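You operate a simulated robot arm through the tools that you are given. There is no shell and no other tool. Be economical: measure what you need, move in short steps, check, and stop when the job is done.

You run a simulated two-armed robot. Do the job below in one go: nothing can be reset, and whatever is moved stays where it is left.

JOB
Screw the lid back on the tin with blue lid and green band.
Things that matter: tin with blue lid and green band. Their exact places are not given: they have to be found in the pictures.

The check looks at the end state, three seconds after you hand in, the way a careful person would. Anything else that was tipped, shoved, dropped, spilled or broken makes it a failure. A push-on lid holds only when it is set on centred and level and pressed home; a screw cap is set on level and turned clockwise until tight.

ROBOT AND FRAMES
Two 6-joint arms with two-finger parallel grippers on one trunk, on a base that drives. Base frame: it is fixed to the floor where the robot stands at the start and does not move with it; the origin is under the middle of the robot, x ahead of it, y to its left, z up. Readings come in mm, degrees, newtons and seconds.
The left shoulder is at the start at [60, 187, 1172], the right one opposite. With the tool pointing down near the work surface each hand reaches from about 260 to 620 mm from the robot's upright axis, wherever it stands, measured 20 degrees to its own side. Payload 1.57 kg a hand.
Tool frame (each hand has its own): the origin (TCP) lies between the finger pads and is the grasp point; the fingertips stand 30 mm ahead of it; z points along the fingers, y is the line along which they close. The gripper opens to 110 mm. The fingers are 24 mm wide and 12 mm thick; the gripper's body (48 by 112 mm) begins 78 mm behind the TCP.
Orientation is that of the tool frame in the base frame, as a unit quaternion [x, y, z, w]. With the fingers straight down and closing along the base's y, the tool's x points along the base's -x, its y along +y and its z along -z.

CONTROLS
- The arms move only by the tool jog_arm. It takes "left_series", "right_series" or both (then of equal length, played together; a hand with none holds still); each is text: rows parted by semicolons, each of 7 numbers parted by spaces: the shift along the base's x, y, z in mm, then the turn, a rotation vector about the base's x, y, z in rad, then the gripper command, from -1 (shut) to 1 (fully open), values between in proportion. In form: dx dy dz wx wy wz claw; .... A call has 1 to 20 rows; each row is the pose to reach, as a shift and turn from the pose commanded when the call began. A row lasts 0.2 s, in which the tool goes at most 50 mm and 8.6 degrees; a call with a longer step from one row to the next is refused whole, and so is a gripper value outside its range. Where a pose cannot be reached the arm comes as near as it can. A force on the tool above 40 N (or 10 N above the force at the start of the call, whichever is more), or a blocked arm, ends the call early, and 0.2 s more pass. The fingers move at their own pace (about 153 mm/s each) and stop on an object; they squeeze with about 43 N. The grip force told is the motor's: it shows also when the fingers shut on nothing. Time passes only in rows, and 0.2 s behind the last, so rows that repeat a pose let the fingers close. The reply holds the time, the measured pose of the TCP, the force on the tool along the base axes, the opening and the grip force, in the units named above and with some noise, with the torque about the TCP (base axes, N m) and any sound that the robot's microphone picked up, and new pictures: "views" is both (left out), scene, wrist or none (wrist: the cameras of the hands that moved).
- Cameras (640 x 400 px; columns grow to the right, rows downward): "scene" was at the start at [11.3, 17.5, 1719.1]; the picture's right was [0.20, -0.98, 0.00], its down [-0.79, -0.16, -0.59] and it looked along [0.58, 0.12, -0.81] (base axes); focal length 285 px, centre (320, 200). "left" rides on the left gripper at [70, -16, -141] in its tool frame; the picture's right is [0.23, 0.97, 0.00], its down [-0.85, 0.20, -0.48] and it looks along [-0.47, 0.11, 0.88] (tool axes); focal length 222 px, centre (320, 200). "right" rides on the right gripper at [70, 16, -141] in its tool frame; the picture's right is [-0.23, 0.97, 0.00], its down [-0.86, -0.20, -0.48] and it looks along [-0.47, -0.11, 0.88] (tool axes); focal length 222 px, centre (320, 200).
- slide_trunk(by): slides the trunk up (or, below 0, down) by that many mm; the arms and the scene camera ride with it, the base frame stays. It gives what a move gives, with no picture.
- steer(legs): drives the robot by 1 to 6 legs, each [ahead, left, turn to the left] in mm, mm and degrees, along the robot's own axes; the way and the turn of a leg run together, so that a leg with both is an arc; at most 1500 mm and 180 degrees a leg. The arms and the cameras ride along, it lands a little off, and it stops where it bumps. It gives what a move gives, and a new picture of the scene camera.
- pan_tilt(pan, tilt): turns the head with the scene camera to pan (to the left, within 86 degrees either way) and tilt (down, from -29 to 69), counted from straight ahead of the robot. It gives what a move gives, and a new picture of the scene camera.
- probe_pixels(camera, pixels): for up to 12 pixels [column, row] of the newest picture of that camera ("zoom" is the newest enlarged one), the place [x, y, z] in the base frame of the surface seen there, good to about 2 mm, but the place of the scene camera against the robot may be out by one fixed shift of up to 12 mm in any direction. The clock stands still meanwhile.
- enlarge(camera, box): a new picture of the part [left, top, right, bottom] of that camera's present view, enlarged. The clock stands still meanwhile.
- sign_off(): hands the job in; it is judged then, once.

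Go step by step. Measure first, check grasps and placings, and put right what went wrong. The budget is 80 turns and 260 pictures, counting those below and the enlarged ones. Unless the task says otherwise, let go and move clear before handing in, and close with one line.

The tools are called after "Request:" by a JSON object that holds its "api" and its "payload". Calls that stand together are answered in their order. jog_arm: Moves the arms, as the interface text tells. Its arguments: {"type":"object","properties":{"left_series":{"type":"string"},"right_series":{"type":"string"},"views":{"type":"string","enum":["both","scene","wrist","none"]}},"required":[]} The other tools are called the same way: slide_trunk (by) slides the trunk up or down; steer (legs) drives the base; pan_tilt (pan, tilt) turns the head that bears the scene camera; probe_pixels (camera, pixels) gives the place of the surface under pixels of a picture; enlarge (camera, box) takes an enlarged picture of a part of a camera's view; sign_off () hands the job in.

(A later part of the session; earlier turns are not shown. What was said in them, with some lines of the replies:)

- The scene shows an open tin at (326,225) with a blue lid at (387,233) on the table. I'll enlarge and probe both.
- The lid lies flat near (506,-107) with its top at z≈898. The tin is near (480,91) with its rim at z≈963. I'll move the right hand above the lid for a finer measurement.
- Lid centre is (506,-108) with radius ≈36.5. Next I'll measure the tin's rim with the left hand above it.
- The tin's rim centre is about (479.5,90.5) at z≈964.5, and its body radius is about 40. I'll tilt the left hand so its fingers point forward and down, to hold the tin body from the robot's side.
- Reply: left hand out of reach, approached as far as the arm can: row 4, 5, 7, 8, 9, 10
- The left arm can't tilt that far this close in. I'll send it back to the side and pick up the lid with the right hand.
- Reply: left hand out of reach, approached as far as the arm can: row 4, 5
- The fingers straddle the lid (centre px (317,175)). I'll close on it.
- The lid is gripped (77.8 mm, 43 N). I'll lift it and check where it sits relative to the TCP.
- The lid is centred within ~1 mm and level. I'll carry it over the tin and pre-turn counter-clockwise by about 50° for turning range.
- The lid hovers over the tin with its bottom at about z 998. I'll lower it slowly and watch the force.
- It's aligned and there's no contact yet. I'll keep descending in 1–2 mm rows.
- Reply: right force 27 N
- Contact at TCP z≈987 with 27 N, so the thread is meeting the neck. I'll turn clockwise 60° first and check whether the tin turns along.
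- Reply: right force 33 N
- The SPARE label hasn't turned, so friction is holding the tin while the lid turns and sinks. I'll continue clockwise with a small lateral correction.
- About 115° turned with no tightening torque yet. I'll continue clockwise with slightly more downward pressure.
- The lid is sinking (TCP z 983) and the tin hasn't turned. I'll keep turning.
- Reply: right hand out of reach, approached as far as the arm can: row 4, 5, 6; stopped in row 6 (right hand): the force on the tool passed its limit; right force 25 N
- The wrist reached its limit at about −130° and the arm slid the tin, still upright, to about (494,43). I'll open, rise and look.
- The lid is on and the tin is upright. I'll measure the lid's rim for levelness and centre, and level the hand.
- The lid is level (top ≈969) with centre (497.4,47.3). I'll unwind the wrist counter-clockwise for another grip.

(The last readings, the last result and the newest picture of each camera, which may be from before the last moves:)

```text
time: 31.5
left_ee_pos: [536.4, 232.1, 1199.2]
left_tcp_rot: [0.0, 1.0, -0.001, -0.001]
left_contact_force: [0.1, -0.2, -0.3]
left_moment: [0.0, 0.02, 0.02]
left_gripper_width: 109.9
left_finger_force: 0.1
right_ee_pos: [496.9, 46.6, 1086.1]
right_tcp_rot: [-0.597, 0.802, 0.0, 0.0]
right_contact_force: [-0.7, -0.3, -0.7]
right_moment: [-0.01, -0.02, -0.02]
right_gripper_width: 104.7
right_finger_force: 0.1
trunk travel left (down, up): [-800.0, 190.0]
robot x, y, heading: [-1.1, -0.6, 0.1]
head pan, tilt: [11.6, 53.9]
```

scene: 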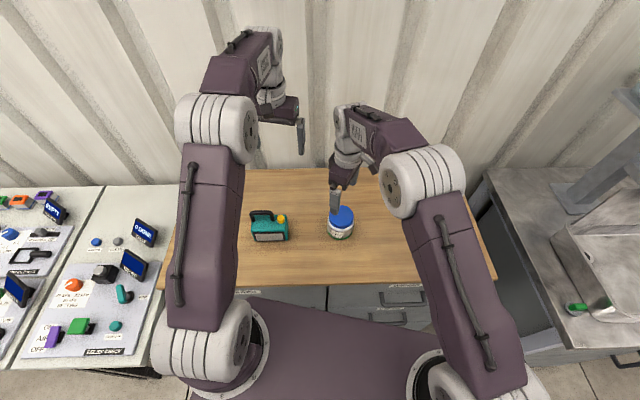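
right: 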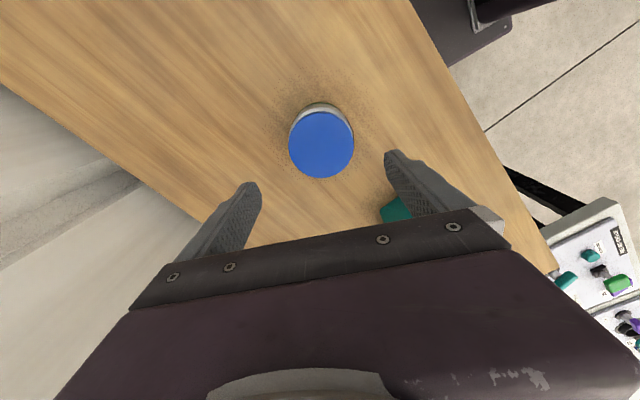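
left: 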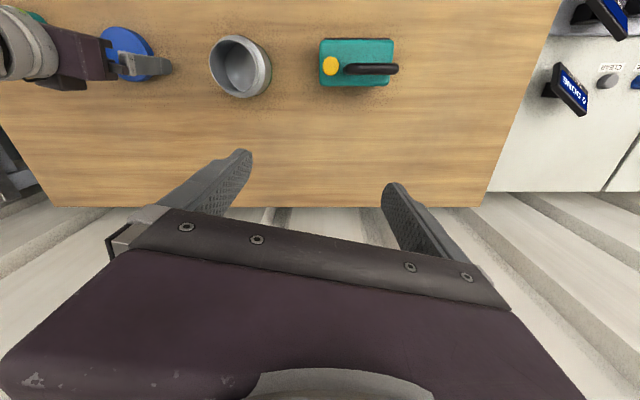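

The hand is at +73° over the lid. I'll descend to the lid's height and grip.

Request:
{"api": "jog_arm", "payload": {"right_series": "0.5 0.5 -40 0 0 0 0.9;0.5 0.5 -75 0 0 0 0.9;0.5 0.5 -92 0 0 0 0.9;0.5 0.5 -102 0 0 0 0.9;0.5 0.5 -102 0 0 0 0.6;0.5 0.5 -102 0 0 0 0.4;0.5 0.5 -102 0 0 0 0;0.5 0.5 -102 0 0 0 -1;0.5 0.5 -102 0 0 0 -1"}}

Request:
{"api": "enlarge", "payload": {"camera": "scene", "box": [292, 180, 388, 250]}}

```text
time: 33.5
left_ee_pos: [535.2, 233.0, 1200.0]
left_tcp_rot: [-0.001, 1.0, 0.001, 0.0]
left_contact_force: [-1.1, 1.1, 0.2]
left_moment: [-0.01, 0.03, 0.02]
left_gripper_width: 109.9
left_finger_force: 0.0
right_ee_pos: [496.5, 47.3, 983.8]
right_tcp_rot: [-0.596, 0.803, 0.0, 0.0]
right_contact_force: [-0.2, 0.6, -0.9]
right_moment: [-0.02, 0.04, -0.04]
right_gripper_width: 75.7
right_finger_force: 43.4
trunk travel left (down, up): [-800.0, 190.0]
robot x, y, heading: [0.9, 0.7, 0.0]
head pan, tilt: [11.6, 53.9]
```

scene: 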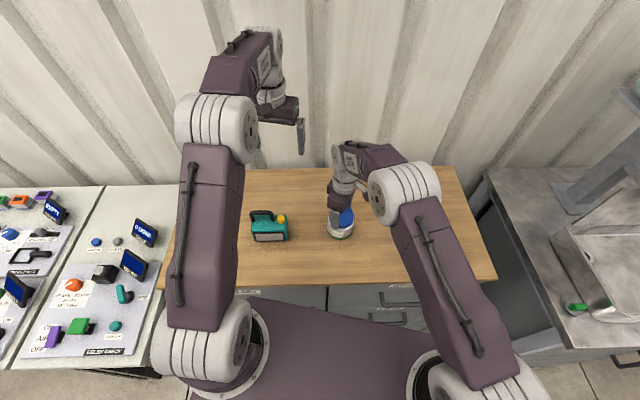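
right: 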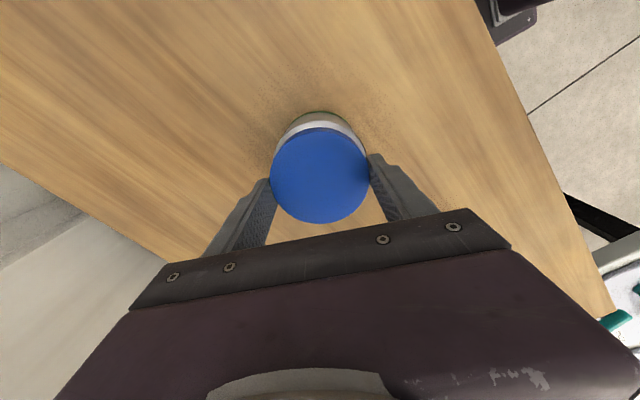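

```text
5.71 times, centred on (340, 215) of scene
```

zoom: 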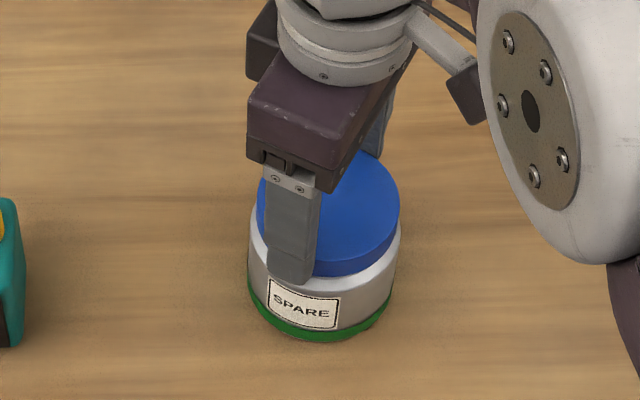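

Gripped. Now I'll turn clockwise with gradual downward pressure, staying within the wrist's range.

Request:
{"api": "jog_arm", "payload": {"right_series": "0 0 -1 0 0 0 -1;0 0 -2 0 0 -0.1 -1;0 0 -2 0 0 -0.2 -1;0 0 -2 0 0 -0.3 -1;0 0 -2 0 0 -0.4 -1;0 0 -2 0 0 -0.5 -1;0 0 -2 0 0 -0.6 -1;0 0 -2 0 0 -0.7 -1;0 0 -2 0 0 -0.8 -1;0 0 -2 0 0 -0.9 -1;0 0 -2 0 0 -1 -1;0 0 -2 0 0 -1.1 -1;0 0 -2 0 0 -1.2 -1"}}

Request:
{"api": "enlarge", "payload": {"camera": "scene", "box": [292, 180, 388, 250]}}

```text
time: 36.3
left_ee_pos: [533.3, 232.9, 1199.3]
left_tcp_rot: [-0.001, 1.0, 0.0, 0.001]
left_contact_force: [-0.1, -0.4, 0.5]
left_moment: [0.0, -0.02, 0.0]
left_gripper_width: 109.8
left_finger_force: 0.1
right_ee_pos: [494.2, 47.2, 982.4]
right_tcp_rot: [-0.037, 0.999, -0.001, 0.0]
right_contact_force: [-0.2, 0.4, 6.2]
right_moment: [-0.03, 0.04, 0.11]
right_gripper_width: 75.8
right_finger_force: 43.0
trunk travel left (down, up): [-800.0, 190.0]
robot x, y, heading: [-1.8, 2.9, -0.2]
head pan, tilt: [11.6, 53.9]
```

scene: 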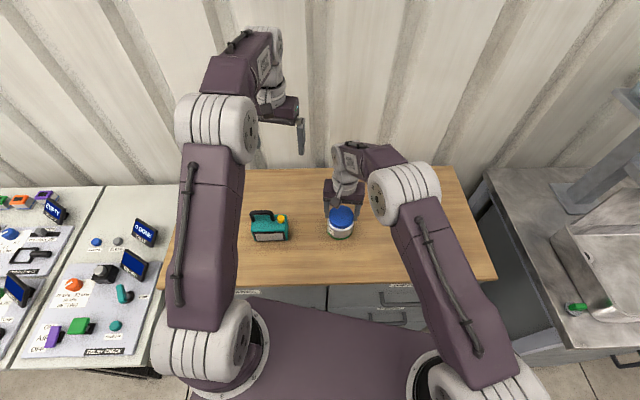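
right: 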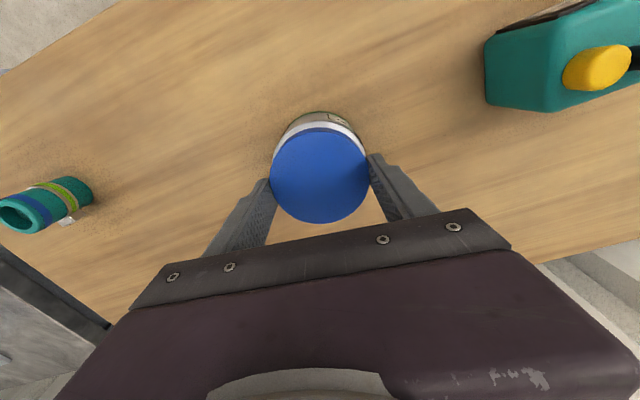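

```text
5.71 times, centred on (340, 215) of scene
```

zoom: 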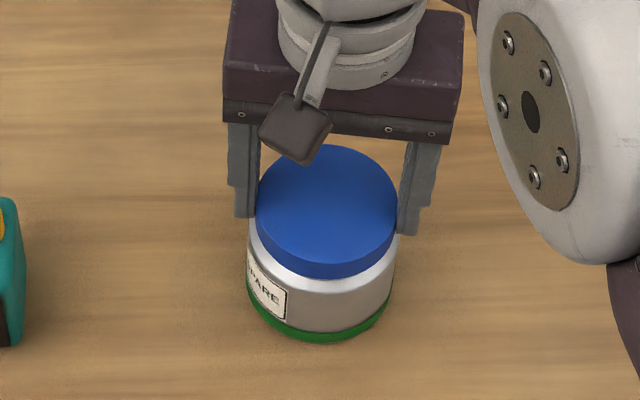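

Now the torque is 0.11 N·m and the tin turned with the lid (the label moved left), so the thread is tightening under light pressure. I'll press harder and keep turning.

Request:
{"api": "jog_arm", "payload": {"right_series": "0 0 -1 0 0 0 -1;0 0 -2 0 0 0 -1;0 0 -2.6 0 0 -0.05 -1;0 0 -2.6 0 0 -0.12 -1;0 0 -2.6 0 0 -0.2 -1;0 0 -2.6 0 0 -0.3 -1;0 0 -2.6 0 0 -0.4 -1;0 0 -2.6 0 0 -0.5 -1;0 0 -2.6 0 0 -0.6 -1"}}

Request:
{"api": "enlarge", "payload": {"camera": "scene", "box": [292, 180, 388, 250]}}

```text
time: 38.3
left_ee_pos: [531.2, 232.2, 1200.5]
left_tcp_rot: [-0.001, 1.0, 0.0, 0.001]
left_contact_force: [-0.2, 0.6, 0.3]
left_moment: [0.0, -0.02, 0.0]
left_gripper_width: 110.0
left_finger_force: 0.1
right_ee_pos: [492.9, 47.3, 982.8]
right_tcp_rot: [0.258, 0.966, 0.001, 0.001]
right_contact_force: [-2.8, -1.6, 33.1]
right_moment: [0.24, 0.22, 0.32]
right_gripper_width: 75.7
right_finger_force: 43.0
trunk travel left (down, up): [-800.0, 190.0]
robot x, y, heading: [2.0, 0.5, 0.1]
head pan, tilt: [11.6, 53.9]
```

scene: 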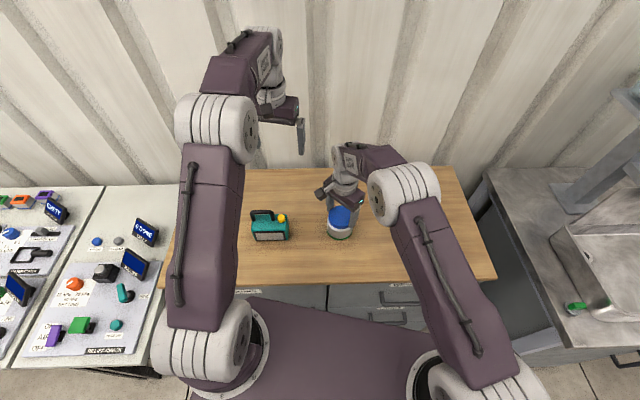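
right: 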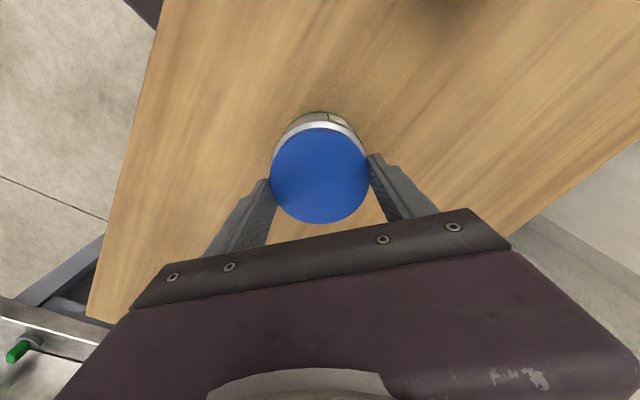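

```text
5.71 times, centred on (340, 215) of scene
```

zoom: 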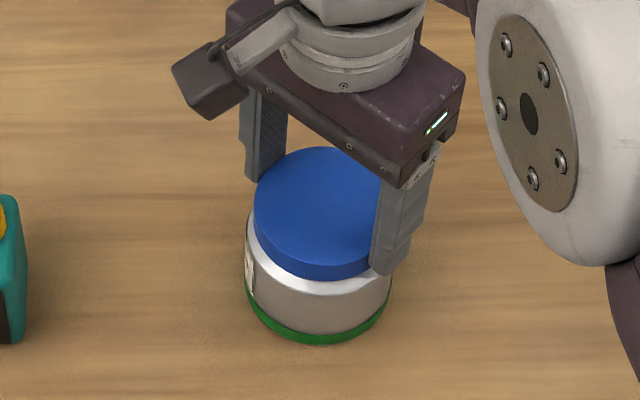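

In both right-hand views the label sits at the same pixel, (337,117). The lid and tin now turn as one even at 33 N and 0.32 N·m, so the lid is tight. I'll release, rise and verify level.

Request:
{"api": "jog_arm", "payload": {"right_series": "0 0 2.6 0 0 0 -1;0 0 2.6 0 0 0 -0.2;0 0 2.6 0 0 0 0.9;0 0 2.6 0 0 0 0.9;0 0 35 0 0 0 0.9;0 0 80 0 0 0 0.9;0 0 105 0 0 0 0.9;0 0 105 0 0 0 0.9"}}

Request:
{"api": "enlarge", "payload": {"camera": "right", "box": [240, 80, 400, 180]}}

Request:
{"api": "enlarge", "payload": {"camera": "scene", "box": [292, 180, 388, 250]}}

```text
time: 40.1
left_ee_pos: [536.0, 231.3, 1199.8]
left_tcp_rot: [-0.002, 1.0, 0.0, 0.0]
left_contact_force: [0.5, 0.0, 0.8]
left_moment: [-0.04, -0.01, -0.01]
left_gripper_width: 109.8
left_finger_force: 0.0
right_ee_pos: [496.5, 46.6, 1086.6]
right_tcp_rot: [0.258, 0.966, 0.0, 0.0]
right_contact_force: [0.0, 0.0, -0.4]
right_moment: [0.0, 0.02, 0.01]
right_gripper_width: 104.8
right_finger_force: 0.1
trunk travel left (down, up): [-800.0, 190.0]
robot x, y, heading: [1.9, -0.3, 0.0]
head pan, tilt: [11.6, 53.9]
```

scene: 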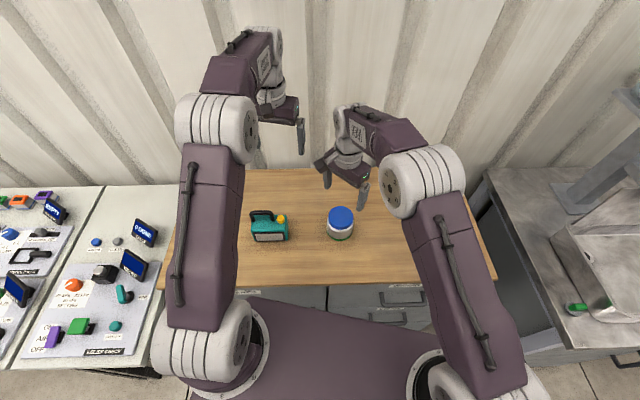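
right: 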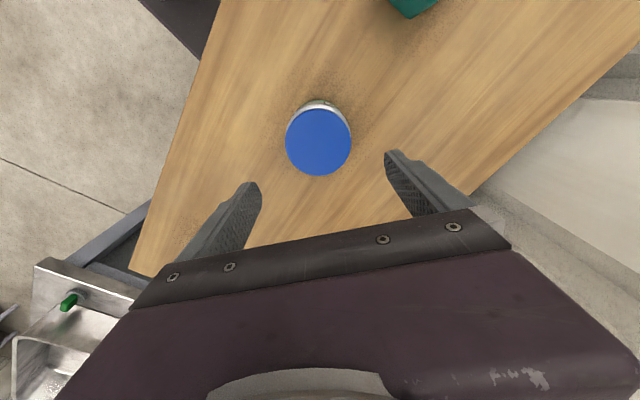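

```text
4.00 times, centred on (320, 130) of right
```

zoom: 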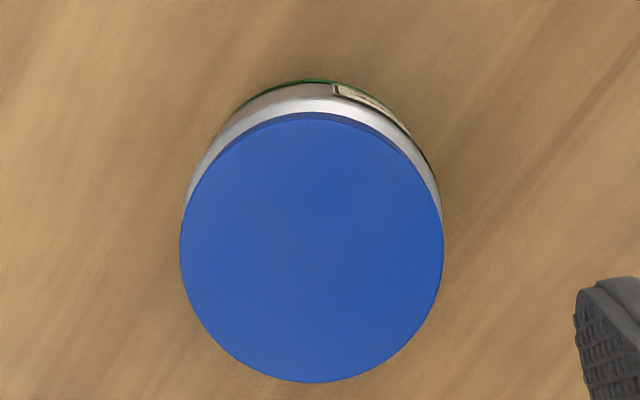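

```text
5.71 times, centred on (340, 215) of scene
```

zoom: 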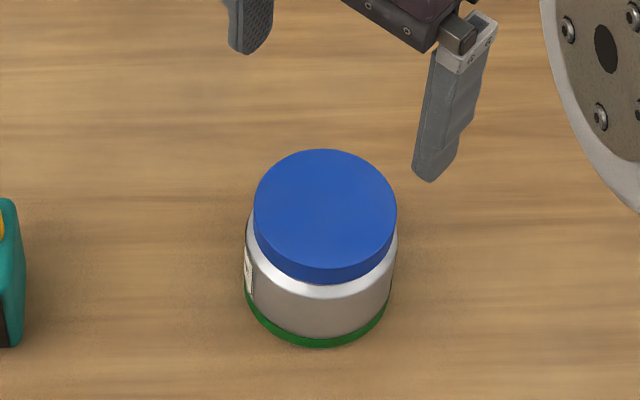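

Request:
{"api": "probe_pixels", "payload": {"camera": "right", "pixels": [[288, 141], [348, 141], [318, 112], [318, 173], [318, 141], [297, 121], [339, 162]]}}

```text
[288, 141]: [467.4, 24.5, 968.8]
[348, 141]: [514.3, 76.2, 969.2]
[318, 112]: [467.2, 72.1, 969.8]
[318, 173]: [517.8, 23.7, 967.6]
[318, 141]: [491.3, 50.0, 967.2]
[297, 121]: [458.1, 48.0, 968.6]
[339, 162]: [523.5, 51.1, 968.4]
```

The lid top is level (967–970) and centred. In the second grip the lid turned about 35° relative to the tin and then locked. I'll move the right hand clear.

Request:
{"api": "jog_arm", "payload": {"right_series": "0 -30 30 0 0 0 0.9;0 -70 55 0 0 0 0.9;0 -110 80 0 0 0 0.9;0 -150 90 0 0 0 0.9;0 -150 90 0 0 0 0.9", "views": "scene"}}

```text
time: 41.3
left_ee_pos: [535.6, 232.3, 1198.6]
left_tcp_rot: [0.0, 1.0, 0.0, 0.0]
left_contact_force: [-0.8, 0.8, 0.3]
left_moment: [-0.02, 0.0, 0.04]
left_gripper_width: 110.0
left_finger_force: 0.0
right_ee_pos: [496.8, -103.0, 1174.9]
right_tcp_rot: [0.258, 0.966, 0.0, 0.0]
right_contact_force: [-0.8, 0.1, -0.2]
right_moment: [-0.03, 0.01, -0.02]
right_gripper_width: 104.6
right_finger_force: 0.1
trunk travel left (down, up): [-800.0, 190.0]
robot x, y, heading: [0.8, -1.7, -0.0]
head pan, tilt: [11.6, 53.9]
```

scene: 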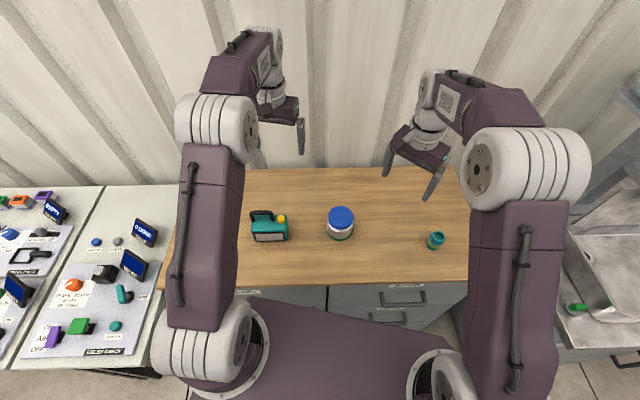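

The tin stands closed at (340,222), and the canister and small cup are where they were. Both hands are clear, so I'm handing in.

Request:
{"api": "sign_off", "payload": {}}

```text
The job is handed in.
```

The blue lid is screwed on level and tight on the tin with the green band; the tin ended up about 45 mm to the right of where it started, still upright, because the arm slid it while turning.
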